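You operate a simulated robot arm through the tools that you are given. There is no shell and no other tool.

The job below is to be done with a simulated two-armed robot. You get a single attempt, and the scene is never put back.

## Task
Only the right table sews today: shut the other table's damper, opener damper to 1, stop fan 2.
Fine: shut the head 2 damper too; leave the rest running.

It is judged by the outcome, as a careful person would: the job done as asked, and still so three seconds after it is handed in. It fails if anything else is knocked over, pushed out of place, dropped, spilled or broken.

## Robot
Two 7-joint arms with fingered hands on one trunk, on a base that drives. Base frame: it is fixed to the floor where the robot stands at the start and does not move with it; the origin is under the middle of the robot, x ahead of it, y to its left, z up. Lengths are in mm, angles in degrees, forces in N, time in s.
The left shoulder is at the start at [200, 135, 1095], the right one opposite. With the tool pointing down near the work surface each hand reaches from about 100 to 920 mm from the robot's upright axis, wherever it stands, measured 20 degrees to its own side. Places, roughly: blower lamp [100, -1500, 1300]; collector lamp [700, 400, 1200]; fan one lamp [200, -1200, 1300]; fan two lamp [100, -1300, 1300]; hall damper [200, -1200, 1700]; head one damper [-1200, -1100, 1200]; head two damper [-1200, -700, 1200]; left damper [700, 0, 1400]; opener damper [500, -400, 1400]; outside damper [200, -1500, 1700]; red fan two button [100, -1300, 1100]; right damper [700, -200, 1400]. Payload 4 kg a hand.
The tool frame of a hand sits at the grasp point between the pads (the TCP): z along the fingers, y along the line on which they close. The tips reach 25 mm beyond it. The gripper opens to 88 mm. The gripper's body begins 29 mm behind the TCP. The gripper is a hand of 4 fingers: y runs from the thumb to the fingers, the wrist lies at [-13, -106, -174] in the tool frame.
Orientation is that of the tool frame in the base frame, as a unit quaternion [w, x, y, z]. With the fingers straight down and the wrist toward the robot, the tool's x, y and z point along [0, 1, 0], [1, 0, 0] and [0, 0, -1] of the base frame.

## Interface
- The arms move only by the tool apply_moves. It takes "left_increments", "right_increments" or both (then of equal length, played together; a hand with none holds still); each is a list of rows, each a list of 6 numbers: the turn, a rotation vector about the tool's x, y, z in degrees, then the shift along the tool's x, y, z in mm. In form: [[ax, ay, az, tx, ty, tz], ...]. A call has 1 to 20 rows; each row shifts and turns the commanded pose from where the row before left it, along the tool's axes as they then stand. A row lasts 0.2 s, in which the tool goes at most 50 mm and 8.6 degrees; a call with a longer step from one row to the next is refused whole. Where a pose cannot be reached the arm comes as near as it can. A force on the tool above 60 N (or 10 N above the force at the start of the call, whichever is more), or a blocked arm, ends the call early, and 0.2 s more pass. In this call time passes only in rows, and 0.2 s behind the last. The reply holds the time, the measured pose of the TCP, the force on the tool along the base axes, the opening and the grip force, in the units named above and with some noise, with the torque about the TCP (base axes, N m) and any sound that the robot's microphone picked up.
- Cameras (640 x 400 px; columns grow to the right, rows downward): "scene" is now at [153.8, -5.8, 1734.1]; the picture's right is [-0.07, -1.00, 0.00], its down [-0.35, 0.02, -0.94] and it looks along [0.93, -0.06, -0.35] (base axes); focal length 214 px, centre (320, 200). "left" rides on the left gripper at [-64, -83, -98] in its tool frame; the picture's right is [-0.62, -0.37, 0.69], its down [0.71, -0.63, 0.30] and it looks along [0.32, 0.68, 0.65] (tool axes); focal length 265 px, centre (320, 200). "right" rides on the right gripper at [64, -83, -98] in its tool frame; the picture's right is [-0.62, 0.37, -0.69], its down [-0.71, -0.63, 0.30] and it looks along [-0.32, 0.68, 0.65] (tool axes); focal length 265 px, centre (320, 200). There is no depth. A picture from a camera that has moved, and an enlarged one, comes with that camera's place and axes in the base frame and with its lens.
- snapshot(camera): a new picture of that camera. It takes no simulated time.
- raise_lower(by): slides the trunk up (or, below 0, down) by that many mm; the arms and the scene camera ride with it, the base frame stays. It gives what a move gives, with no picture.
- roll_base(legs): drives the robot by 1 to 6 legs, each [ahead, left, turn to the left] in mm, mm and degrees, along the robot's own axes; the way and the turn of a leg run together, so that a leg with both is an arc; at most 1500 mm and 180 degrees a leg. The arms and the cameras ride along, it lands a little off, and it stops where it bumps. It gives what a move gives.
- set_fingers(index, middle, ring, thumb_bend, thumb_turn, hand): sets how far each is bent, from 0 (flat) to 1 (curled in); at 0.3 the hand is open as for a grip, at 0.7 the pads meet at the TCP. One left out holds its place. A second passes; each finger stops where it meets its share of the squeeze, and holds until it gets a number again. It is the only way to open and close the hand. It gives what a move gives, with no picture; readings hold the bend of each and the force on the fingers (four entries, about 0 where the hand has none), thumb and palm. thumb_turn goes from beside the hand (0) to across from the fingers (1), as for a grip.
- head_to(pan, tilt): turns the head with the scene camera to pan (to the left, within 97 degrees either way) and tilt (down, from -29 to 69), counted from straight ahead of the robot. It gives what a move gives.
- enlarge(camera, box): a new picture of the part [left, top, right, bottom] of that camera's present view, enlarged. It takes no simulated time.
- finish_job(): hands the job in; it is judged then, once.

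Nothing tells you exact positions but the pictures and the camera data. Unless the task says otherwise, let go and move clear before handing in.

The tools are called after "Request:" as a command line: name --argument value ..., lists and objects as JSON in quotes. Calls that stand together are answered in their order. apply_moves: Moves the arms, as the interface text tells. Its arguments: {"type":"object","properties":{"left_increments":{"type":"array"},"right_increments":{"type":"array"}},"required":[]} The other tools are called the same way: raise_lower (by) slides the trunk up or down; set_fingers (index, middle, ring, thumb_bend, thumb_turn, hand) moves the fingers one by one; roll_base (legs) drives the base; head_to (pan, tilt) turns the head that bears the scene camera; snapshot (camera) takes a picture; enlarge (camera, box) takes an enlarged picture of a part of a camera's view; finish_job () hands the job in.

At the start:

```text
t: 0.0
left_ee_pos: [550.7, -1.4, 1565.4]
left_ee_rot: [0.0, 0.707, 0.707, 0.0]
left_ft_force: [0.0, -0.1, 0.5]
left_wrist_torque: [0.01, -0.02, 0.0]
left_finger_gap: 87.4
left_gripper_force: 0.0
left_shape: jaw
left_bend: [0.3, 0.3, 0.3, 0.3, 0.98]
left_finger forces: [0.0, 0.0, 0.0, 0.0, 0.0, 0.0]
right_ee_pos: [447.2, -381.8, 1564.9]
right_ee_rot: [0.001, 0.707, 0.707, 0.0]
right_ft_force: [0.1, -0.4, 0.3]
right_wrist_torque: [-0.05, 0.0, -0.01]
right_finger_gap: 87.7
right_gripper_force: 0.0
right_shape: jaw
right_bend: [0.3, 0.3, 0.3, 0.3, 0.98]
right_finger forces: [0.0, 0.1, 0.1, 0.1, 0.0, 0.0]
trunk travel left (down, up): [-700.0, 70.0]
robot x, y, heading: [-1.5, -0.5, 0.1]
head pan, tilt: [-3.9, 20.7]
```

scene: 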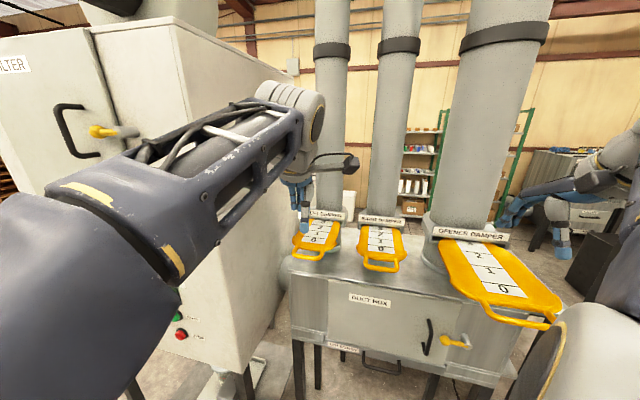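
right: 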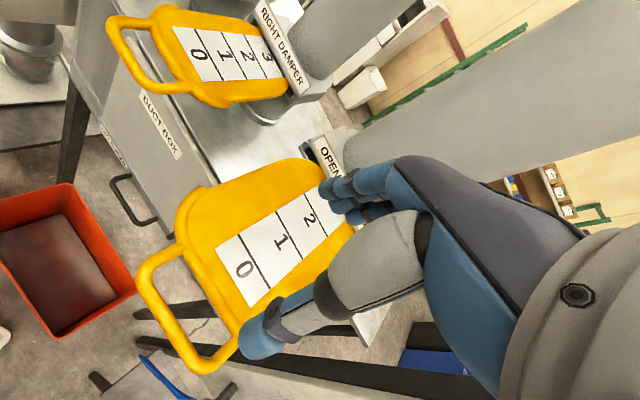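
left: 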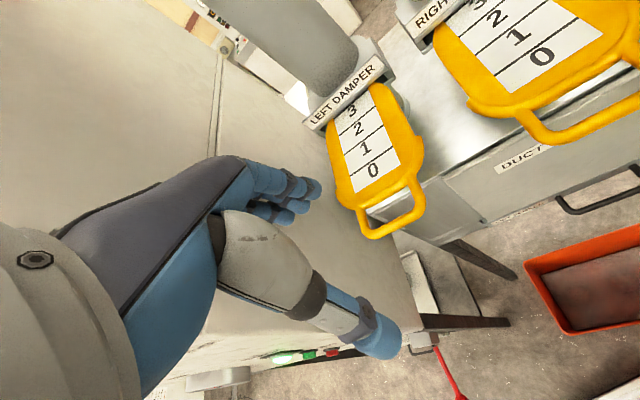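

I see three yellow damper slides on the duct box ahead: left, right and opener, with numbered scales. I'll look closer and around the hall before moving anything.

Request:
enlarge --camera "scene" --box '[270, 180, 590, 380]'

Request:
enlarge --camera "right" --box '[100, 0, 420, 200]'

Request:
enlarge --camera "left" --box '[280, 0, 640, 225]'

Request:
head_to --pan -90 --tilt 15

Request:
snapshot --camera "scene"

```text
2.00 times, centred on (430, 280) of scene
camera zoom: at [153.8, -5.8, 1734.1], right [-0.07, -1.0, 0.0], down [-0.35, 0.02, -0.94], along [0.93, -0.06, -0.35], focal length 429 px, centre (100, 40)
```

zoom: 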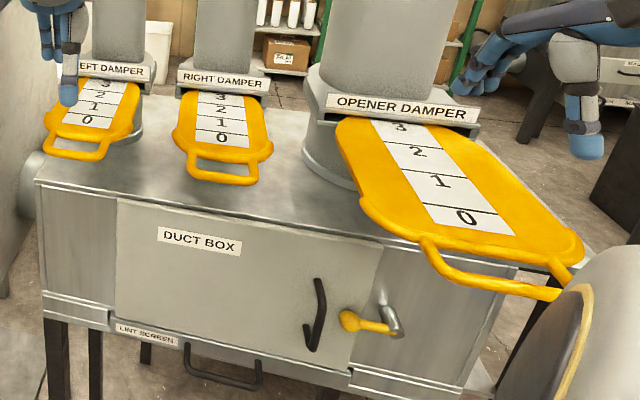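

```text
2.00 times, centred on (260, 100) of right
camera zoom: at [364.5, -317.6, 1663.6], right [0.37, -0.62, 0.69], down [-0.63, -0.71, -0.3], along [0.68, -0.32, -0.65], focal length 531 px, centre (440, 400)
```

zoom: 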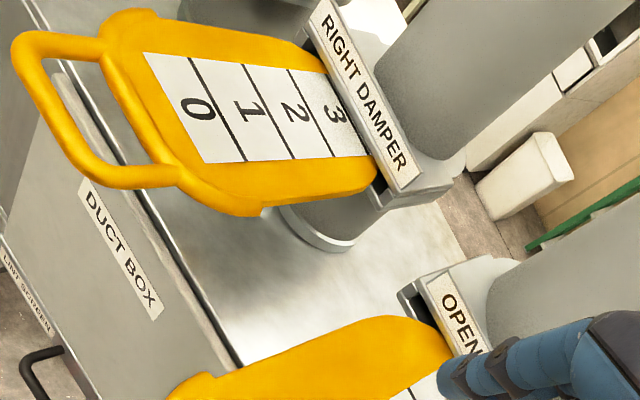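

```text
1.78 times, centred on (460, 112) of left
camera zoom: at [468.2, -67.3, 1663.4], right [-0.37, -0.62, -0.69], down [-0.63, 0.71, -0.3], along [0.68, 0.32, -0.65], focal length 472 px, centre (71, 356)
```

zoom: 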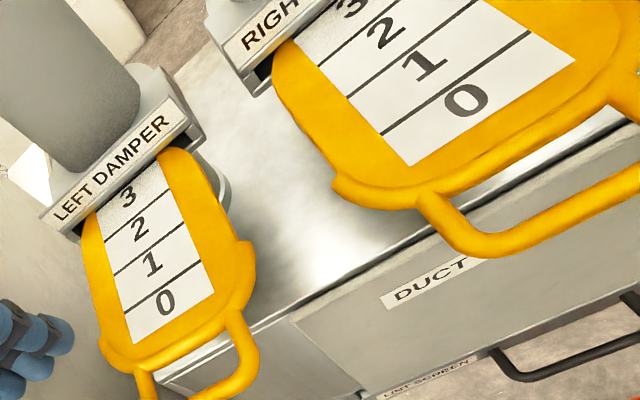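

```text
t: 1.6
left_ee_pos: [551.5, -1.7, 1564.8]
left_ee_rot: [0.0, 0.707, 0.707, 0.0]
left_ft_force: [0.0, -0.4, -0.6]
left_wrist_torque: [-0.06, -0.01, 0.01]
left_finger_gap: 87.4
left_gripper_force: 0.1
left_shape: jaw
left_bend: [0.3, 0.3, 0.3, 0.3, 0.98]
left_finger forces: [0.0, 0.0, 0.0, 0.1, 0.1, 0.1]
right_ee_pos: [445.9, -383.0, 1565.0]
right_ee_rot: [0.0, 0.707, 0.707, 0.0]
right_ft_force: [-0.2, -0.3, 0.1]
right_wrist_torque: [0.0, -0.03, 0.01]
right_finger_gap: 87.7
right_gripper_force: 0.2
right_shape: jaw
right_bend: [0.3, 0.3, 0.3, 0.3, 0.98]
right_finger forces: [0.0, 0.0, 0.1, 0.0, 0.0, 0.1]
trunk travel left (down, up): [-700.0, 70.0]
robot x, y, heading: [0.5, 0.6, 0.2]
head pan, tilt: [-90.0, 15.0]
```

```text
taken
camera scene: at [61.1, -92.8, 1743.4], right [-1.0, 0.0, 0.0], down [0.0, 0.26, -0.97], along [0.0, -0.97, -0.26], focal length 214 px, centre (320, 200)
```

scene: 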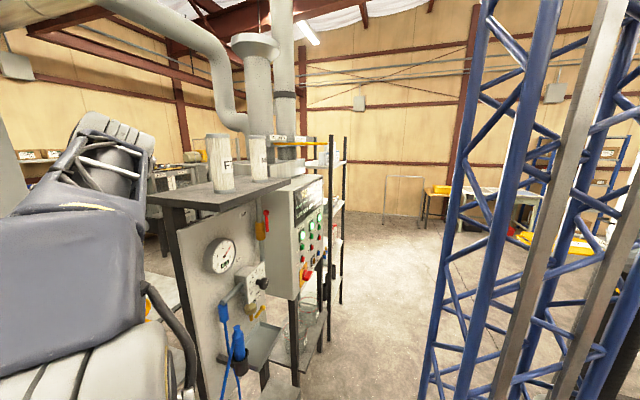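

The right side shows a control panel with lamps and buttons, a green shelf, and a blue rack. I'll enlarge the panel and look further around.

Request:
enlarge --camera "scene" --box '[200, 120, 360, 300]'

Request:
enlarge --camera "scene" --box '[280, 170, 340, 300]'

Request:
head_to --pan -60 --tilt 25

Request:
snapshot --camera "scene"

Request:
head_to --pan -20 --tilt 25

Request:
snapshot --camera "scene"

Request:
head_to --pan 60 --tilt 20

Request:
snapshot --camera "scene"

Request:
head_to --pan 97 --tilt 20

Request:
snapshot --camera "scene"

Request:
head_to --pan -97 --tilt 30

Request:
snapshot --camera "scene"

```text
2.22 times, centred on (280, 210) of scene
camera zoom: at [61.1, -92.8, 1743.4], right [-1.0, 0.0, 0.0], down [0.0, 0.26, -0.97], along [0.0, -0.97, -0.26], focal length 477 px, centre (409, 178)
```

zoom: 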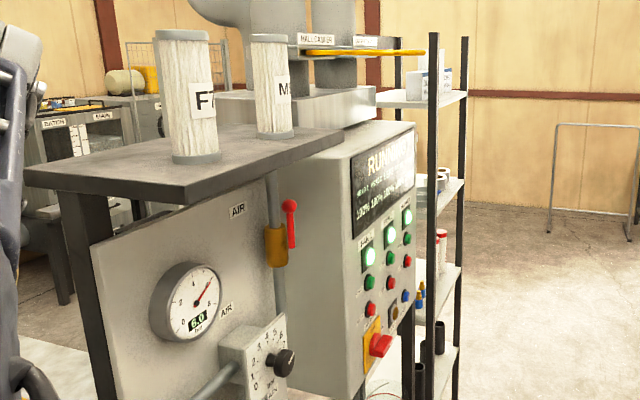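

```text
3.08 times, centred on (310, 235) of scene
camera zoom: at [61.1, -92.8, 1743.4], right [-1.0, 0.0, 0.0], down [0.0, 0.26, -0.97], along [0.0, -0.97, -0.26], focal length 660 px, centre (351, 92)
```

zoom: 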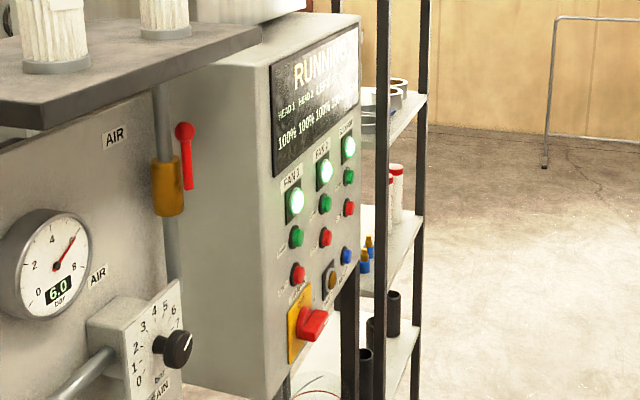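

```text
t: 2.5
left_ee_pos: [551.2, -1.2, 1565.9]
left_ee_rot: [0.0, 0.707, 0.707, 0.0]
left_ft_force: [-0.4, 0.7, 0.8]
left_wrist_torque: [-0.04, 0.0, 0.0]
left_finger_gap: 87.7
left_gripper_force: 0.2
left_shape: jaw
left_bend: [0.3, 0.3, 0.3, 0.3, 0.98]
left_finger forces: [0.0, 0.1, 0.0, 0.0, 0.1, 0.1]
right_ee_pos: [447.0, -382.6, 1564.5]
right_ee_rot: [0.0, 0.707, 0.707, 0.0]
right_ft_force: [-0.1, 0.3, 0.5]
right_wrist_torque: [0.03, -0.01, 0.01]
right_finger_gap: 87.7
right_gripper_force: 0.2
right_shape: jaw
right_bend: [0.3, 0.3, 0.3, 0.3, 0.98]
right_finger forces: [0.1, 0.0, 0.1, 0.0, 0.0, 0.0]
trunk travel left (down, up): [-700.0, 70.0]
robot x, y, heading: [-1.2, 0.8, 0.1]
head pan, tilt: [-60.0, 25.0]
```

```text
taken
camera scene: at [107.0, -79.3, 1727.2], right [-0.87, -0.5, 0.0], down [-0.21, 0.37, -0.91], along [0.45, -0.79, -0.42], focal length 214 px, centre (320, 200)
```

scene: 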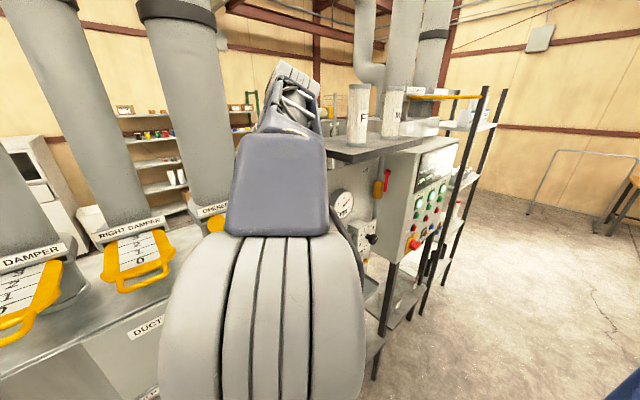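

```text
t: 3.6
left_ee_pos: [550.7, -2.8, 1564.6]
left_ee_rot: [0.0, 0.707, 0.707, 0.0]
left_ft_force: [0.0, -0.4, 0.4]
left_wrist_torque: [-0.02, -0.01, -0.02]
left_finger_gap: 87.6
left_gripper_force: 0.2
left_shape: jaw
left_bend: [0.3, 0.3, 0.3, 0.3, 0.98]
left_finger forces: [0.0, 0.1, 0.1, 0.0, 0.0, 0.0]
right_ee_pos: [447.4, -382.8, 1565.1]
right_ee_rot: [0.0, 0.707, 0.707, 0.0]
right_ft_force: [0.0, 0.5, 0.7]
right_wrist_torque: [-0.01, 0.01, -0.03]
right_finger_gap: 87.8
right_gripper_force: 0.1
right_shape: jaw
right_bend: [0.3, 0.3, 0.3, 0.3, 0.98]
right_finger forces: [0.0, 0.0, 0.1, 0.0, 0.0, 0.1]
trunk travel left (down, up): [-700.0, 70.0]
robot x, y, heading: [0.2, 0.2, 0.1]
head pan, tilt: [-20.0, 25.0]
```

```text
taken
camera scene: at [147.6, -31.0, 1727.1], right [-0.34, -0.94, 0.0], down [-0.4, 0.14, -0.91], along [0.85, -0.31, -0.42], focal length 214 px, centre (320, 200)
```

scene: 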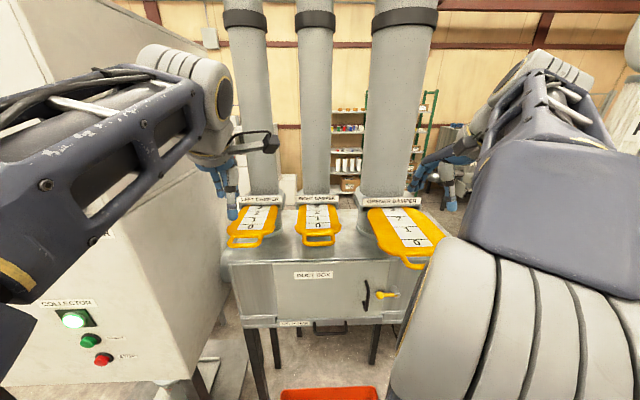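

```text
t: 5.2
left_ee_pos: [550.4, -0.8, 1565.2]
left_ee_rot: [0.0, 0.707, 0.707, 0.0]
left_ft_force: [0.1, 0.5, -0.5]
left_wrist_torque: [-0.01, -0.02, 0.02]
left_finger_gap: 87.7
left_gripper_force: 0.0
left_shape: jaw
left_bend: [0.3, 0.3, 0.3, 0.3, 0.98]
left_finger forces: [0.0, 0.0, 0.1, 0.0, 0.1, 0.0]
right_ee_pos: [446.0, -382.3, 1565.1]
right_ee_rot: [-0.001, 0.707, 0.707, 0.0]
right_ft_force: [-0.1, 0.0, -0.1]
right_wrist_torque: [0.0, 0.02, 0.0]
right_finger_gap: 87.5
right_gripper_force: 0.0
right_shape: jaw
right_bend: [0.3, 0.3, 0.3, 0.3, 0.98]
right_finger forces: [0.0, 0.0, 0.1, 0.1, 0.0, 0.1]
trunk travel left (down, up): [-700.0, 70.0]
robot x, y, heading: [4.8, -1.1, -0.1]
head pan, tilt: [60.0, 20.0]
```

```text
taken
camera scene: at [107.6, 81.2, 1735.2], right [0.87, -0.5, 0.0], down [-0.17, -0.3, -0.94], along [0.47, 0.81, -0.34], focal length 214 px, centre (320, 200)
```

scene: 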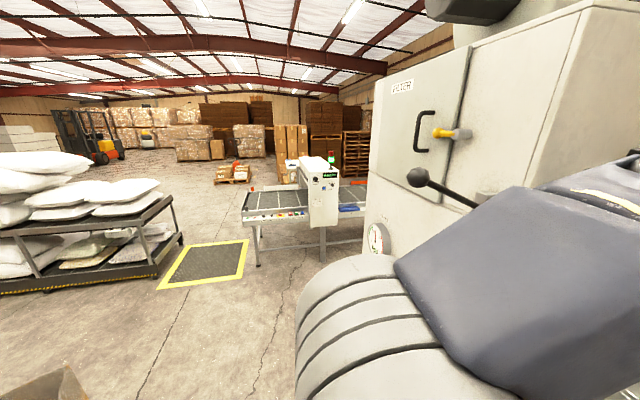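

```text
t: 6.2
left_ee_pos: [550.2, -2.2, 1566.0]
left_ee_rot: [-0.001, 0.707, 0.707, 0.0]
left_ft_force: [-0.4, 0.3, -0.4]
left_wrist_torque: [0.0, 0.02, 0.03]
left_finger_gap: 87.8
left_gripper_force: 0.1
left_shape: jaw
left_bend: [0.3, 0.3, 0.3, 0.3, 0.98]
left_finger forces: [0.1, 0.0, 0.1, 0.1, 0.0, 0.0]
right_ee_pos: [446.7, -382.5, 1563.9]
right_ee_rot: [0.0, 0.707, 0.707, 0.0]
right_ft_force: [-0.7, 0.2, -0.1]
right_wrist_torque: [-0.01, 0.01, -0.02]
right_finger_gap: 87.9
right_gripper_force: 0.0
right_shape: jaw
right_bend: [0.3, 0.3, 0.3, 0.3, 0.98]
right_finger forces: [0.0, 0.0, 0.0, 0.0, 0.0, 0.0]
trunk travel left (down, up): [-700.0, 70.0]
robot x, y, heading: [2.3, 1.9, 0.1]
head pan, tilt: [97.0, 20.0]
```

```text
taken
camera scene: at [49.7, 93.0, 1735.2], right [0.99, 0.12, 0.0], down [0.04, -0.34, -0.94], along [-0.11, 0.93, -0.34], focal length 214 px, centre (320, 200)
```

scene: 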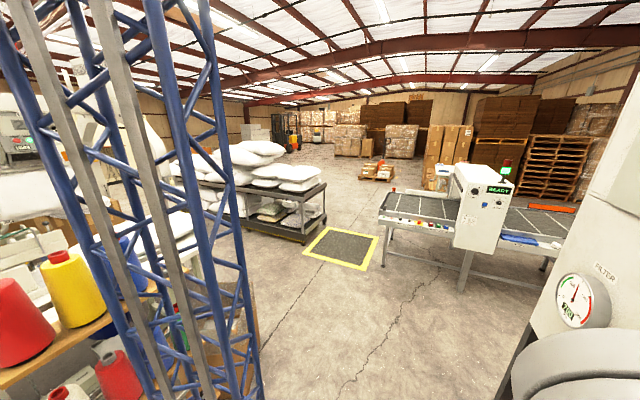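

```text
t: 9.0
left_ee_pos: [549.1, -0.8, 1564.8]
left_ee_rot: [0.0, 0.708, 0.707, 0.0]
left_ft_force: [0.1, 0.1, 0.4]
left_wrist_torque: [0.01, 0.0, 0.02]
left_finger_gap: 87.5
left_gripper_force: 0.0
left_shape: jaw
left_bend: [0.3, 0.3, 0.3, 0.3, 0.98]
left_finger forces: [0.1, 0.1, 0.1, 0.0, 0.0, 0.0]
right_ee_pos: [446.9, -381.6, 1564.5]
right_ee_rot: [0.0, 0.707, 0.707, 0.0]
right_ft_force: [0.4, 0.2, 0.6]
right_wrist_torque: [0.01, 0.0, 0.04]
right_finger_gap: 87.5
right_gripper_force: 0.0
right_shape: jaw
right_bend: [0.3, 0.3, 0.3, 0.3, 0.98]
right_finger forces: [0.1, 0.0, 0.0, 0.1, 0.1, 0.1]
trunk travel left (down, up): [-700.0, 70.0]
robot x, y, heading: [-0.5, -1.8, 0.1]
head pan, tilt: [-97.0, 30.0]
```

```text
taken
camera scene: at [50.0, -89.2, 1719.2], right [-0.99, 0.12, 0.0], down [0.06, 0.5, -0.87], along [-0.11, -0.86, -0.5], focal length 214 px, centre (320, 200)
```

scene: 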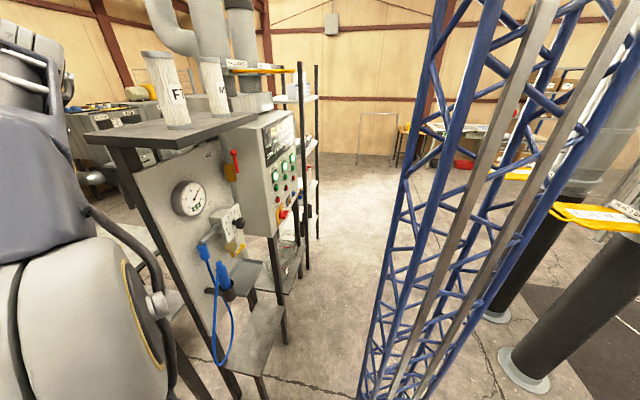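

The panel faces the aisle at my right; blue trusses stand behind me on both sides. I'll look closely at the dampers ahead and the panel display before the first move.

Request:
enlarge --camera "left" --box '[290, 50, 450, 250]'

Request:
enlarge --camera "right" --box '[130, 140, 390, 380]'

Request:
enlarge --camera "scene" --box '[220, 100, 340, 240]'

Request:
head_to --pan -18 --tilt 35

Request:
enlarge --camera "scene" --box '[210, 120, 450, 290]'

```text
2.00 times, centred on (370, 150) of left
camera zoom: at [468.2, -67.3, 1663.4], right [-0.37, -0.62, -0.69], down [-0.63, 0.71, -0.3], along [0.68, 0.32, -0.65], focal length 531 px, centre (220, 300)
```

zoom: 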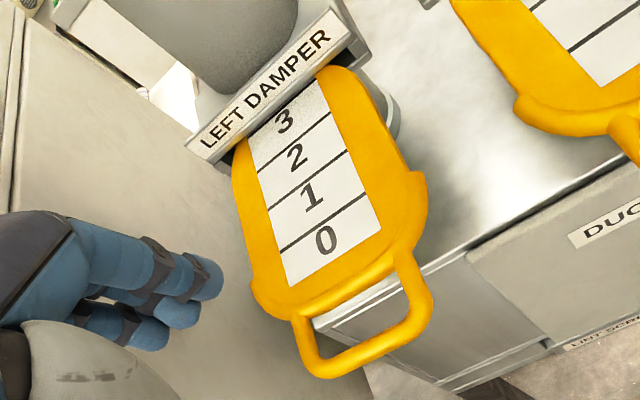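

```text
1.67 times, centred on (260, 260) of right
camera zoom: at [364.5, -317.5, 1663.6], right [0.37, -0.62, 0.69], down [-0.63, -0.71, -0.3], along [0.68, -0.32, -0.65], focal length 442 px, centre (420, 100)
```

zoom: 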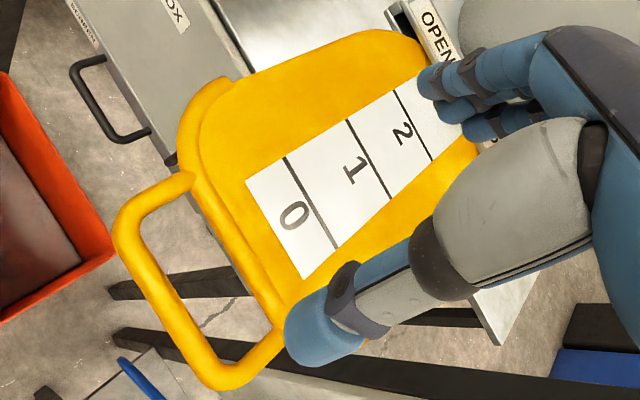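

```text
2.86 times, centred on (280, 170) of scene
camera zoom: at [50.0, -89.2, 1719.2], right [-0.99, 0.12, 0.0], down [0.06, 0.5, -0.87], along [-0.11, -0.86, -0.5], focal length 613 px, centre (434, 286)
```

zoom: 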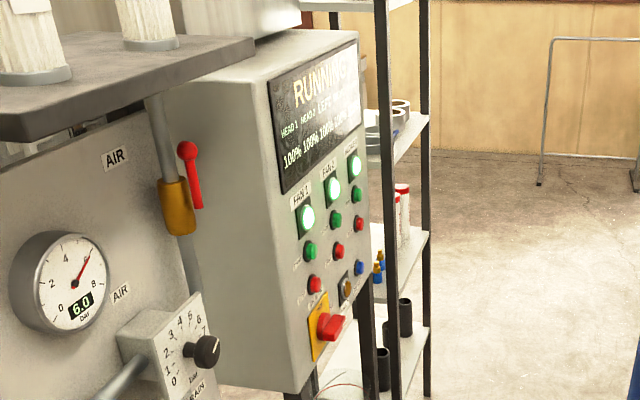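

```text
t: 10.6
left_ee_pos: [550.2, -2.6, 1565.2]
left_ee_rot: [0.0, 0.707, 0.707, 0.0]
left_ft_force: [0.0, 1.0, 0.0]
left_wrist_torque: [0.01, 0.01, -0.01]
left_finger_gap: 87.7
left_gripper_force: 0.1
left_shape: jaw
left_bend: [0.3, 0.3, 0.3, 0.3, 0.98]
left_finger forces: [0.0, 0.0, 0.0, 0.0, 0.0, 0.0]
right_ee_pos: [447.4, -381.8, 1564.5]
right_ee_rot: [0.0, 0.707, 0.707, 0.0]
right_ft_force: [0.7, 0.4, 0.8]
right_wrist_torque: [-0.02, -0.02, -0.01]
right_finger_gap: 87.6
right_gripper_force: 0.0
right_shape: jaw
right_bend: [0.3, 0.3, 0.3, 0.3, 0.98]
right_finger forces: [0.0, 0.0, 0.0, 0.0, 0.0, 0.0]
trunk travel left (down, up): [-700.0, 70.0]
robot x, y, heading: [-5.3, -1.4, 0.0]
head pan, tilt: [-18.0, 35.0]
```

```text
2.35 times, centred on (330, 205) of scene
camera zoom: at [144.7, -26.7, 1711.4], right [-0.31, -0.95, 0.0], down [-0.55, 0.18, -0.82], along [0.78, -0.25, -0.57], focal length 505 px, centre (296, 188)
```

zoom: 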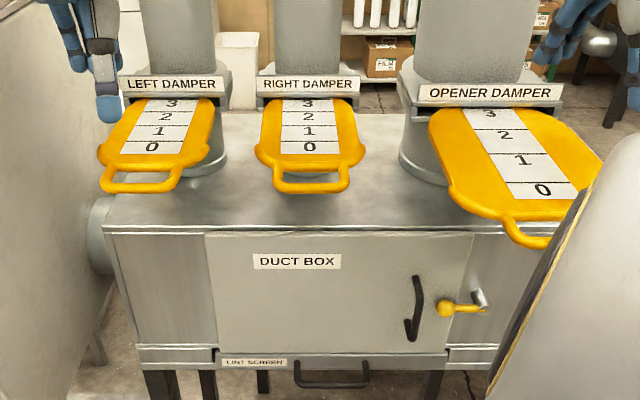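

The left damper handle bar is at about (633, -4, 1393), sliding along about -14° from +x; the opener bar is at about (408, -385, 1393), sliding along about -19°. Both stand at 3. I'll close the left fingers, then lower the hand in front of the left handle.

Request:
set_fingers --hand "left" --index 0.7 --middle 0.7 --ring 0.7 --thumb_bend 0.7

Request:
apply_moves --left_increments '[[0, 0, 7, 0, 0, 0], [0, 0, 7, 0, 0, 0], [0, 0, 0, 17, 20, 0], [0, 0, 0, 0, 0, 40], [0, 0, 0, 0, 0, 40]]'

Request:
snapshot --camera "left"

Request:
snapshot --camera "scene"

```text
t: 11.6
left_ee_pos: [550.5, -1.0, 1565.0]
left_ee_rot: [0.0, 0.707, 0.707, 0.0]
left_ft_force: [0.4, 0.4, 0.3]
left_wrist_torque: [0.02, -0.04, 0.05]
left_finger_gap: 0.3
left_gripper_force: 0.0
left_shape: fingers
left_bend: [0.7, 0.7, 0.7, 0.7, 0.98]
left_finger forces: [0.1, 0.1, 0.0, 0.0, 0.0, 0.0]
right_ee_pos: [446.6, -381.9, 1564.7]
right_ee_rot: [-0.001, 0.707, 0.707, 0.0]
right_ft_force: [-0.2, -0.3, 0.7]
right_wrist_torque: [-0.01, -0.03, 0.01]
right_finger_gap: 87.6
right_gripper_force: 0.1
right_shape: jaw
right_bend: [0.3, 0.3, 0.3, 0.3, 0.98]
right_finger forces: [0.0, 0.2, 0.0, 0.0, 0.0, 0.0]
trunk travel left (down, up): [-700.0, 70.0]
robot x, y, heading: [-3.2, -3.2, 0.3]
head pan, tilt: [-18.0, 35.0]
```

```text
t: 12.8
left_ee_pos: [576.0, 8.7, 1486.2]
left_ee_rot: [0.0, 0.788, 0.616, 0.0]
left_ft_force: [0.0, 0.8, -0.3]
left_wrist_torque: [0.02, 0.02, 0.0]
left_finger_gap: 0.1
left_gripper_force: 0.1
left_shape: fingers
left_bend: [0.7, 0.7, 0.7, 0.7, 0.98]
left_finger forces: [0.0, 0.0, 0.0, 0.0, 0.0, 0.1]
right_ee_pos: [447.1, -382.4, 1564.3]
right_ee_rot: [0.0, 0.707, 0.707, 0.001]
right_ft_force: [0.1, -0.6, -0.2]
right_wrist_torque: [-0.01, -0.01, 0.01]
right_finger_gap: 87.4
right_gripper_force: 0.1
right_shape: jaw
right_bend: [0.3, 0.3, 0.3, 0.3, 0.98]
right_finger forces: [0.0, 0.0, 0.0, 0.1, 0.0, 0.0]
trunk travel left (down, up): [-700.0, 70.0]
robot x, y, heading: [-1.2, -3.6, 0.0]
head pan, tilt: [-18.0, 35.0]
```

```text
taken
camera left: at [479.6, -34.4, 1584.7], right [-0.51, -0.51, -0.69], down [-0.44, 0.85, -0.3], along [0.74, 0.15, -0.65], focal length 265 px, centre (320, 200)
```

left: 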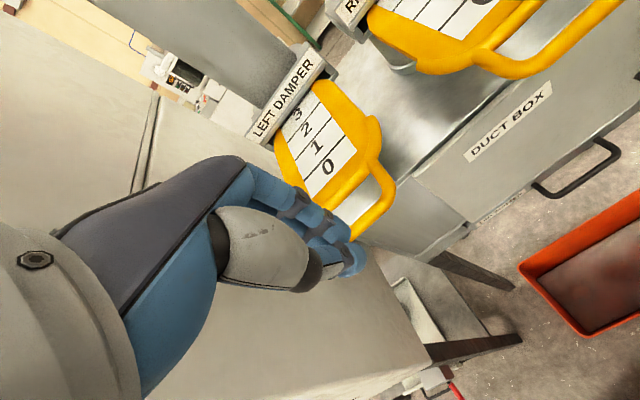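

```text
taken
camera scene: at [144.8, -26.6, 1711.4], right [-0.31, -0.95, 0.0], down [-0.55, 0.18, -0.82], along [0.78, -0.25, -0.57], focal length 214 px, centre (320, 200)
```

scene: 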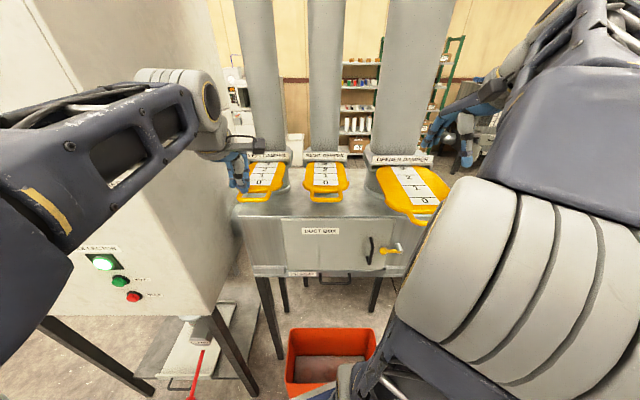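

The left fingers are pinched and stand about 60 mm short of the left handle, slightly above it. I'll lower to the bar's height and check.

Request:
apply_moves --left_increments '[[0, 0, 0, 0, 0, 40], [0, 0, 0, 0, 0, 40], [0, 0, 0, 0, 0, 13]]'

Request:
snapshot --camera "left"

Request:
enlarge --camera "scene" --box '[190, 120, 350, 220]'

```text
t: 13.6
left_ee_pos: [573.7, 8.5, 1391.5]
left_ee_rot: [-0.001, 0.788, 0.616, 0.001]
left_ft_force: [0.0, 0.5, 0.2]
left_wrist_torque: [-0.01, -0.06, 0.0]
left_finger_gap: 0.0
left_gripper_force: 0.0
left_shape: fingers
left_bend: [0.7, 0.7, 0.7, 0.7, 0.98]
left_finger forces: [0.0, 0.1, 0.0, 0.1, 0.0, 0.0]
right_ee_pos: [447.6, -381.9, 1564.8]
right_ee_rot: [-0.001, 0.706, 0.708, 0.0]
right_ft_force: [-0.7, -0.1, 0.2]
right_wrist_torque: [-0.03, -0.01, -0.02]
right_finger_gap: 87.5
right_gripper_force: 0.1
right_shape: jaw
right_bend: [0.3, 0.3, 0.3, 0.3, 0.98]
right_finger forces: [0.0, 0.1, 0.0, 0.1, 0.0, 0.0]
trunk travel left (down, up): [-700.0, 70.0]
robot x, y, heading: [1.0, 0.5, 0.1]
head pan, tilt: [-18.0, 35.0]
```

```text
taken
camera left: at [478.0, -34.1, 1490.5], right [-0.51, -0.51, -0.69], down [-0.44, 0.85, -0.3], along [0.74, 0.15, -0.65], focal length 265 px, centre (320, 200)
```

left: 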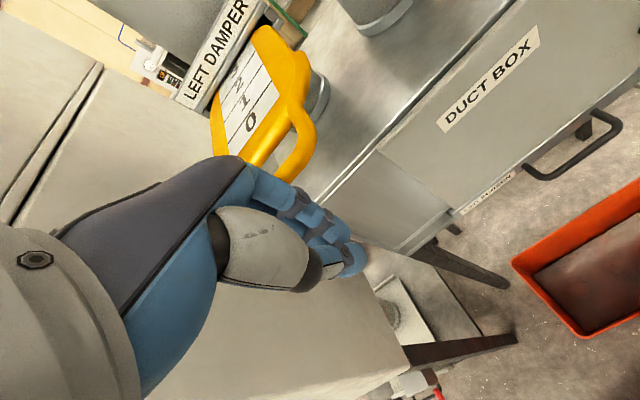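

```text
4.00 times, centred on (270, 170) of scene
camera zoom: at [144.7, -26.6, 1711.4], right [-0.31, -0.95, 0.0], down [-0.55, 0.18, -0.82], along [0.78, -0.25, -0.57], focal length 858 px, centre (520, 320)
```

zoom: 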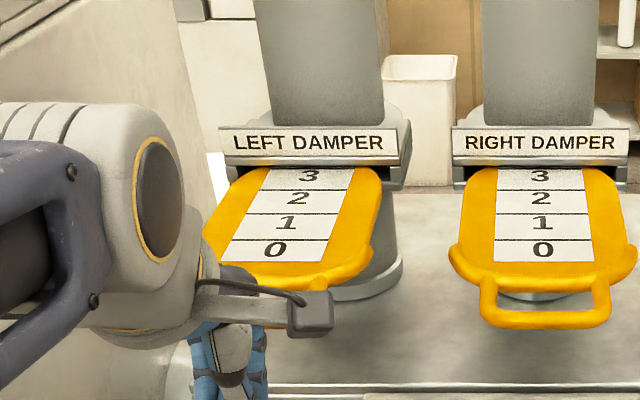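

The left hand is level with the bar. Now I push forward gently along the slide.

Request:
apply_moves --left_increments '[[0, 0, 0, 0, 15, 0], [0, 0, 0, 0, 10, 0], [0, 0, 0, 0, 8, 0], [0, 0, 0, 0, 8, 0], [0, 0, 0, 0, 8, 0], [0, 0, 0, 0, 8, 0]]'

Request:
snapshot --camera "left"

Request:
enlarge --camera "scene" --box '[190, 120, 350, 220]'

```text
t: 15.0
left_ee_pos: [629.6, -3.3, 1391.9]
left_ee_rot: [0.0, 0.788, 0.616, 0.0]
left_ft_force: [-3.3, -0.5, 0.0]
left_wrist_torque: [0.01, -0.03, -0.02]
left_finger_gap: 0.0
left_gripper_force: 1.8
left_shape: fingers
left_bend: [0.7, 0.7, 0.7, 0.7, 0.98]
left_finger forces: [0.0, 3.2, 0.0, 0.0, 0.0, 0.1]
right_ee_pos: [446.7, -381.3, 1564.1]
right_ee_rot: [0.0, 0.707, 0.707, 0.0]
right_ft_force: [0.4, 0.1, 0.3]
right_wrist_torque: [0.03, 0.01, 0.02]
right_finger_gap: 87.5
right_gripper_force: 0.2
right_shape: jaw
right_bend: [0.3, 0.3, 0.3, 0.3, 0.98]
right_finger forces: [0.0, 0.0, 0.0, 0.0, 0.0, 0.0]
trunk travel left (down, up): [-700.0, 70.0]
robot x, y, heading: [-3.4, -1.8, 0.3]
head pan, tilt: [-18.0, 35.0]
```

```text
taken
camera left: at [533.9, -47.6, 1491.1], right [-0.51, -0.51, -0.69], down [-0.44, 0.85, -0.3], along [0.74, 0.15, -0.65], focal length 265 px, centre (320, 200)
```

left: 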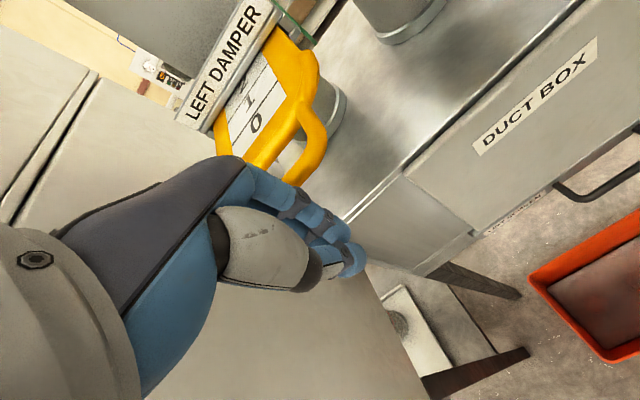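

```text
4.00 times, centred on (270, 170) of scene
camera zoom: at [144.5, -26.6, 1711.4], right [-0.31, -0.95, 0.0], down [-0.55, 0.18, -0.82], along [0.78, -0.25, -0.57], focal length 858 px, centre (520, 320)
```

zoom: 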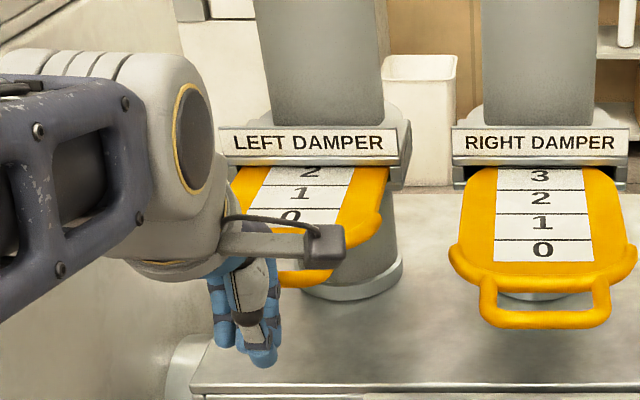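

The slide moves in easily (about 3 N) and is just under 2. I keep pushing until it seats at 0.

Request:
apply_moves --left_increments '[[0, 0, 0, 0, 10, 0], [0, 0, 0, 0, 10, 0], [0, 0, 0, 0, 10, 0], [0, 0, 0, 0, 10, 0], [0, 0, 0, 0, 10, 0]]'

Request:
enlarge --camera "scene" --box '[190, 120, 350, 220]'

Request:
snapshot --camera "left"

```text
t: 16.2
left_ee_pos: [678.4, -15.8, 1391.6]
left_ee_rot: [0.001, 0.788, 0.616, 0.0]
left_ft_force: [-3.0, -0.2, 0.5]
left_wrist_torque: [-0.06, -0.04, 0.02]
left_finger_gap: 0.1
left_gripper_force: 1.7
left_shape: fingers
left_bend: [0.7, 0.7, 0.7, 0.7, 0.98]
left_finger forces: [0.0, 3.1, 0.1, 0.1, 0.0, 0.1]
right_ee_pos: [446.4, -383.5, 1565.1]
right_ee_rot: [0.0, 0.708, 0.707, 0.001]
right_ft_force: [1.5, 0.4, 0.1]
right_wrist_torque: [-0.01, 0.0, 0.01]
right_finger_gap: 87.5
right_gripper_force: 0.0
right_shape: jaw
right_bend: [0.3, 0.3, 0.3, 0.3, 0.98]
right_finger forces: [0.1, 0.1, 0.1, 0.0, 0.1, 0.0]
trunk travel left (down, up): [-700.0, 70.0]
robot x, y, heading: [-0.3, 1.6, -0.1]
head pan, tilt: [-18.0, 35.0]
```

```text
4.00 times, centred on (270, 170) of scene
camera zoom: at [144.5, -26.6, 1711.4], right [-0.31, -0.95, 0.0], down [-0.55, 0.18, -0.82], along [0.78, -0.25, -0.57], focal length 858 px, centre (520, 320)
```

zoom: 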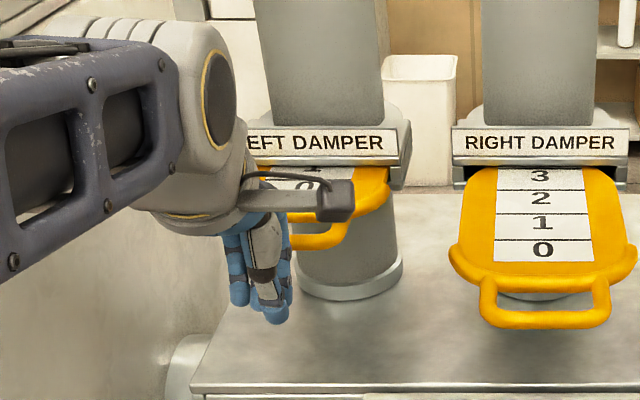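

```text
taken
camera left: at [582.6, -59.7, 1490.5], right [-0.51, -0.51, -0.69], down [-0.44, 0.85, -0.3], along [0.74, 0.15, -0.65], focal length 265 px, centre (320, 200)
```

left: 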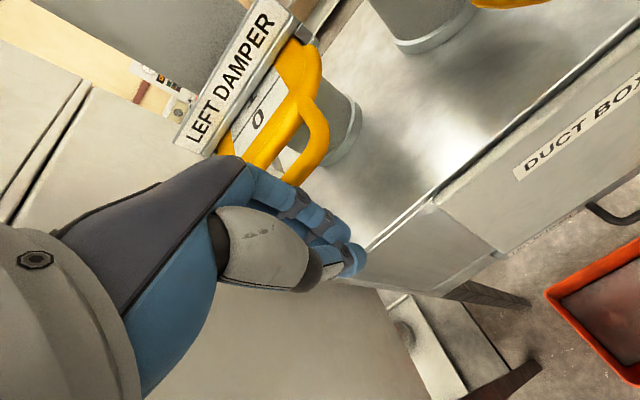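

It now shows 0 with a sliver of 1. I push on in small steps until it meets the stop.

Request:
apply_moves --left_increments '[[0, 0, 0, 0, 6, 0], [0, 0, 0, 0, 6, 0], [0, 0, 0, 0, 5, 0], [0, 0, 0, 0, 4, 0], [0, 0, 0, 0, 4, 0]]'

Request:
enlarge --camera "scene" --box '[190, 120, 350, 220]'

Request:
snapshot --camera "left"

```text
t: 17.4
left_ee_pos: [701.2, -20.5, 1393.0]
left_ee_rot: [0.0, 0.788, 0.616, -0.001]
left_ft_force: [-8.3, 1.4, 1.3]
left_wrist_torque: [-0.01, -0.1, 0.03]
left_finger_gap: 0.0
left_gripper_force: 4.5
left_shape: fingers
left_bend: [0.7, 0.7, 0.7, 0.7, 0.98]
left_finger forces: [0.0, 8.9, 0.0, 0.1, 0.0, 0.1]
right_ee_pos: [446.9, -382.8, 1565.2]
right_ee_rot: [0.0, 0.707, 0.707, 0.0]
right_ft_force: [0.5, 0.6, -0.2]
right_wrist_torque: [0.01, 0.0, 0.01]
right_finger_gap: 87.8
right_gripper_force: 0.1
right_shape: jaw
right_bend: [0.3, 0.3, 0.3, 0.3, 0.98]
right_finger forces: [0.0, 0.0, 0.0, 0.0, 0.1, 0.0]
trunk travel left (down, up): [-700.0, 70.0]
robot x, y, heading: [-4.7, 1.3, -0.1]
head pan, tilt: [-18.0, 35.0]
```

```text
4.00 times, centred on (270, 170) of scene
camera zoom: at [144.2, -26.6, 1711.5], right [-0.31, -0.95, 0.0], down [-0.55, 0.18, -0.82], along [0.78, -0.25, -0.57], focal length 858 px, centre (520, 320)
```

zoom: 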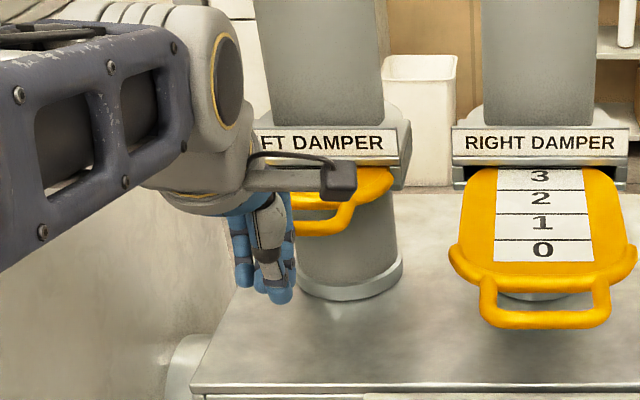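

```text
taken
camera left: at [605.5, -64.6, 1491.5], right [-0.51, -0.51, -0.69], down [-0.44, 0.85, -0.3], along [0.74, 0.15, -0.65], focal length 265 px, centre (320, 200)
```

left: 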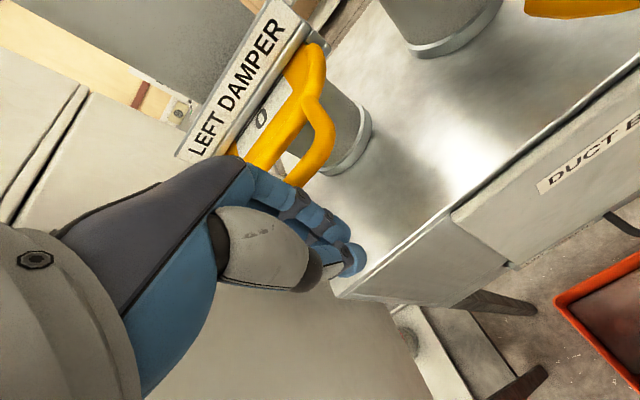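

The force rose to 8 N with 0 at the edge, so it seems to touch its stop. One more small push confirms.

Request:
apply_moves --left_increments '[[0, 0, 0, 0, 3, 0], [0, 0, 0, 0, 3, 0]]'

Request:
enlarge --camera "left" --box '[160, 20, 380, 200]'

```text
t: 18.0
left_ee_pos: [707.7, -23.2, 1394.4]
left_ee_rot: [0.001, 0.788, 0.616, 0.0]
left_ft_force: [-24.8, 6.8, 8.9]
left_wrist_torque: [0.08, -0.54, 0.34]
left_finger_gap: 0.3
left_gripper_force: 14.0
left_shape: fingers
left_bend: [0.7, 0.7, 0.7, 0.7, 0.98]
left_finger forces: [0.0, 16.1, 11.4, 0.0, 0.0, 0.0]
right_ee_pos: [444.5, -380.8, 1565.5]
right_ee_rot: [0.001, 0.707, 0.707, 0.0]
right_ft_force: [0.4, -0.2, -0.1]
right_wrist_torque: [0.0, 0.03, -0.01]
right_finger_gap: 87.6
right_gripper_force: 0.0
right_shape: jaw
right_bend: [0.3, 0.3, 0.3, 0.3, 0.98]
right_finger forces: [0.1, 0.1, 0.0, 0.0, 0.0, 0.0]
trunk travel left (down, up): [-700.0, 70.0]
robot x, y, heading: [-0.1, 1.3, -0.3]
head pan, tilt: [-18.0, 35.0]
```

```text
2.22 times, centred on (270, 110) of left
camera zoom: at [611.1, -65.9, 1492.0], right [-0.51, -0.51, -0.69], down [-0.44, 0.85, -0.3], along [0.74, 0.15, -0.65], focal length 590 px, centre (431, 400)
```

zoom: 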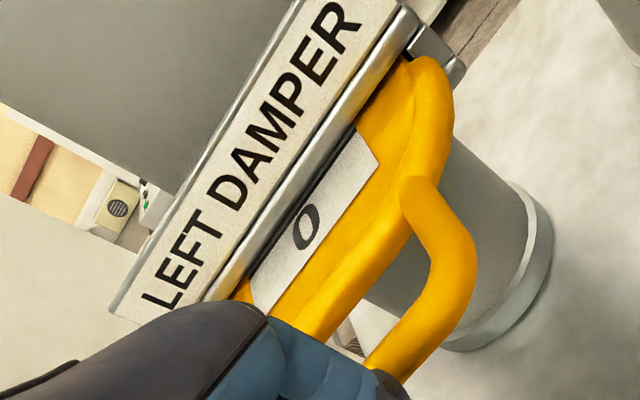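

The left damper is hard on its stop, showing only 0. I back the left hand off and lift it, and at the same time bring the right hand, pinched and turned, behind the opener handle.

Request:
apply_moves --left_increments '[[0, 0, 0, 0, -20, 0], [0, 0, 0, 0, -30, 0], [0, 0, 0, 0, -40, 0], [0, 0, 0, 0, -40, 0], [0, 0, 0, 0, 0, -40], [0, 0, 0, 0, 0, -40], [0, 0, 0, 0, 0, -40], [0, 0, 0, 0, 0, -40]]'

Request:
set_fingers --hand "right" --index 0.7 --middle 0.7 --ring 0.7 --thumb_bend 0.7

Request:
apply_moves --right_increments '[[0, 0, 6.3, 0, 0, 0], [0, 0, 6.3, 0, 0, 0], [0, 0, 6.4, 0, 0, 0], [0, 0, 0, -5, -32, 0], [0, 0, 0, -5, -32, 0], [0, 0, 0, -5, -32, 0]]'

Request:
snapshot --camera "right"

Request:
snapshot --camera "scene"

```text
t: 19.8
left_ee_pos: [580.8, 10.5, 1554.1]
left_ee_rot: [0.0, 0.788, 0.615, 0.0]
left_ft_force: [-0.5, -0.6, 0.2]
left_wrist_torque: [0.0, -0.02, 0.02]
left_finger_gap: 0.1
left_gripper_force: 0.0
left_shape: fingers
left_bend: [0.7, 0.7, 0.7, 0.7, 0.98]
left_finger forces: [0.0, 0.0, 0.1, 0.1, 0.0, 0.1]
right_ee_pos: [446.9, -381.7, 1564.0]
right_ee_rot: [0.0, 0.707, 0.707, 0.0]
right_ft_force: [0.6, -0.6, -0.5]
right_wrist_torque: [-0.02, 0.02, -0.01]
right_finger_gap: 87.6
right_gripper_force: 0.0
right_shape: jaw
right_bend: [0.3, 0.3, 0.3, 0.3, 0.98]
right_finger forces: [0.0, 0.0, 0.0, 0.0, 0.1, 0.0]
trunk travel left (down, up): [-700.0, 70.0]
robot x, y, heading: [0.6, 1.0, 0.2]
head pan, tilt: [-18.0, 35.0]
```

```text
t: 20.8
left_ee_pos: [580.4, 9.7, 1553.3]
left_ee_rot: [0.0, 0.788, 0.616, 0.0]
left_ft_force: [-0.4, -0.5, 1.0]
left_wrist_torque: [0.01, 0.01, -0.02]
left_finger_gap: 0.0
left_gripper_force: 0.0
left_shape: fingers
left_bend: [0.7, 0.7, 0.7, 0.7, 0.98]
left_finger forces: [0.0, 0.0, 0.1, 0.0, 0.0, 0.0]
right_ee_pos: [446.3, -380.9, 1564.3]
right_ee_rot: [0.0, 0.707, 0.707, 0.0]
right_ft_force: [0.2, 0.3, 0.0]
right_wrist_torque: [0.01, 0.02, -0.01]
right_finger_gap: 0.0
right_gripper_force: 0.0
right_shape: fingers
right_bend: [0.7, 0.7, 0.7, 0.7, 0.98]
right_finger forces: [0.1, 0.0, 0.0, 0.0, 0.0, 0.1]
trunk travel left (down, up): [-700.0, 70.0]
robot x, y, heading: [-1.8, 3.3, -0.2]
head pan, tilt: [-18.0, 35.0]
```

```text
t: 22.2
left_ee_pos: [581.0, 10.9, 1552.9]
left_ee_rot: [0.001, 0.788, 0.616, -0.001]
left_ft_force: [-0.1, -0.3, 0.2]
left_wrist_torque: [0.01, 0.05, 0.0]
left_finger_gap: 0.2
left_gripper_force: 0.0
left_shape: fingers
left_bend: [0.7, 0.7, 0.7, 0.7, 0.98]
left_finger forces: [0.1, 0.0, 0.1, 0.1, 0.0, 0.0]
right_ee_pos: [349.9, -367.9, 1562.5]
right_ee_rot: [0.001, 0.814, 0.581, 0.0]
right_ft_force: [0.9, -0.7, -0.1]
right_wrist_torque: [-0.04, -0.03, -0.04]
right_finger_gap: 0.0
right_gripper_force: 0.1
right_shape: fingers
right_bend: [0.7, 0.7, 0.7, 0.7, 0.98]
right_finger forces: [0.0, 0.1, 0.1, 0.1, 0.0, 0.1]
trunk travel left (down, up): [-700.0, 70.0]
robot x, y, heading: [-1.0, -3.1, 0.1]
head pan, tilt: [-18.0, 35.0]
```

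```text
taken
camera right: at [294.1, -279.4, 1662.5], right [0.15, -0.71, 0.69], down [-0.83, -0.47, -0.3], along [0.54, -0.53, -0.65], focal length 265 px, centre (320, 200)
```

right: 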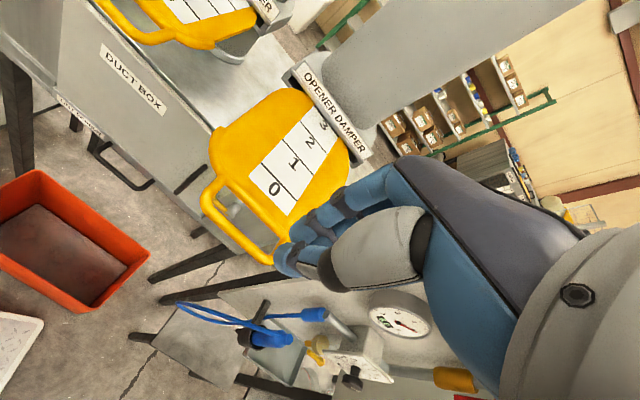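

```text
taken
camera scene: at [145.1, -26.7, 1711.4], right [-0.31, -0.95, 0.0], down [-0.55, 0.18, -0.82], along [0.78, -0.25, -0.57], focal length 214 px, centre (320, 200)
```

scene: 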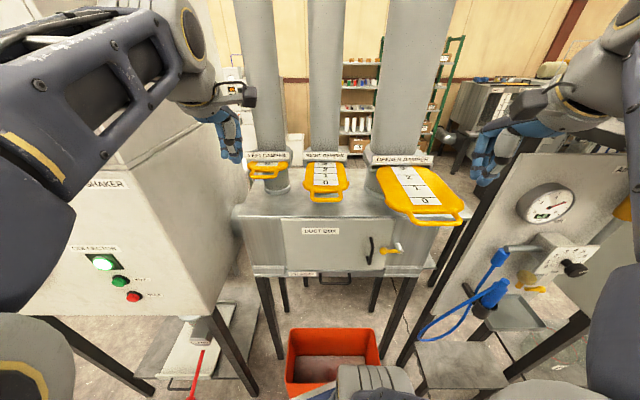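

The left damper now reads 0. I'll zoom on the opener handle from both cameras to pin it down before lowering.

Request:
enlarge --camera "scene" --box '[360, 140, 480, 240]'

Request:
enlarge --camera "right" --box '[190, 80, 390, 280]'

Request:
enlarge --camera "scene" --box '[230, 130, 370, 220]'

```text
4.00 times, centred on (420, 190) of scene
camera zoom: at [145.1, -26.7, 1711.4], right [-0.31, -0.95, 0.0], down [-0.55, 0.18, -0.82], along [0.78, -0.25, -0.57], focal length 858 px, centre (-80, 240)
```

zoom: 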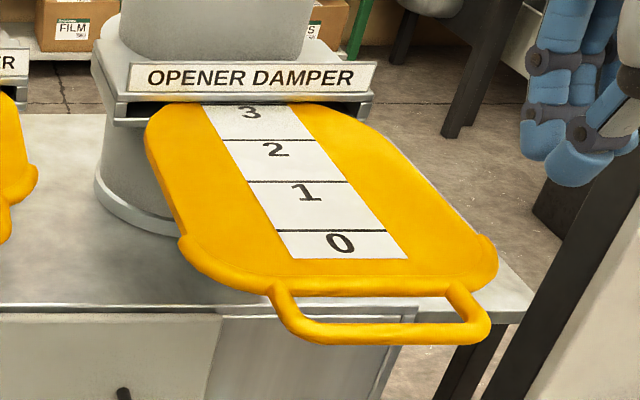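

```text
2.00 times, centred on (290, 180) of right
camera zoom: at [294.1, -279.4, 1662.5], right [0.15, -0.71, 0.69], down [-0.83, -0.47, -0.3], along [0.54, -0.53, -0.65], focal length 531 px, centre (380, 240)
```

zoom: 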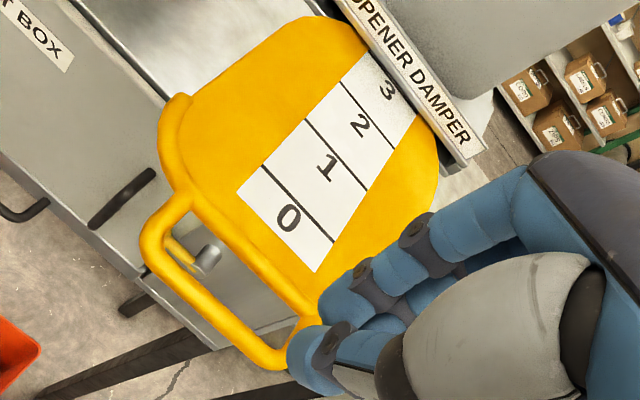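

```text
4.44 times, centred on (300, 175) of scene
camera zoom: at [145.1, -26.7, 1711.4], right [-0.31, -0.95, 0.0], down [-0.55, 0.18, -0.82], along [0.78, -0.25, -0.57], focal length 953 px, centre (409, 311)
```

zoom: 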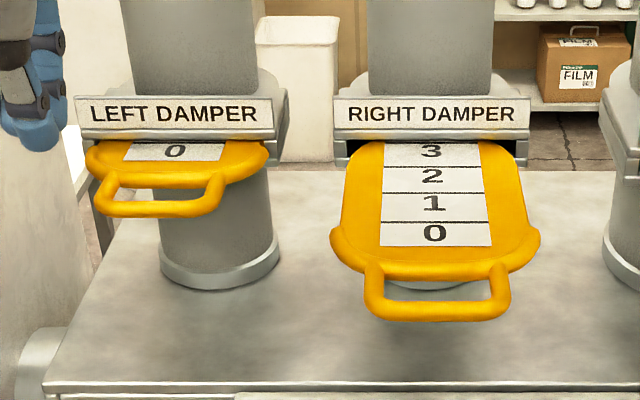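

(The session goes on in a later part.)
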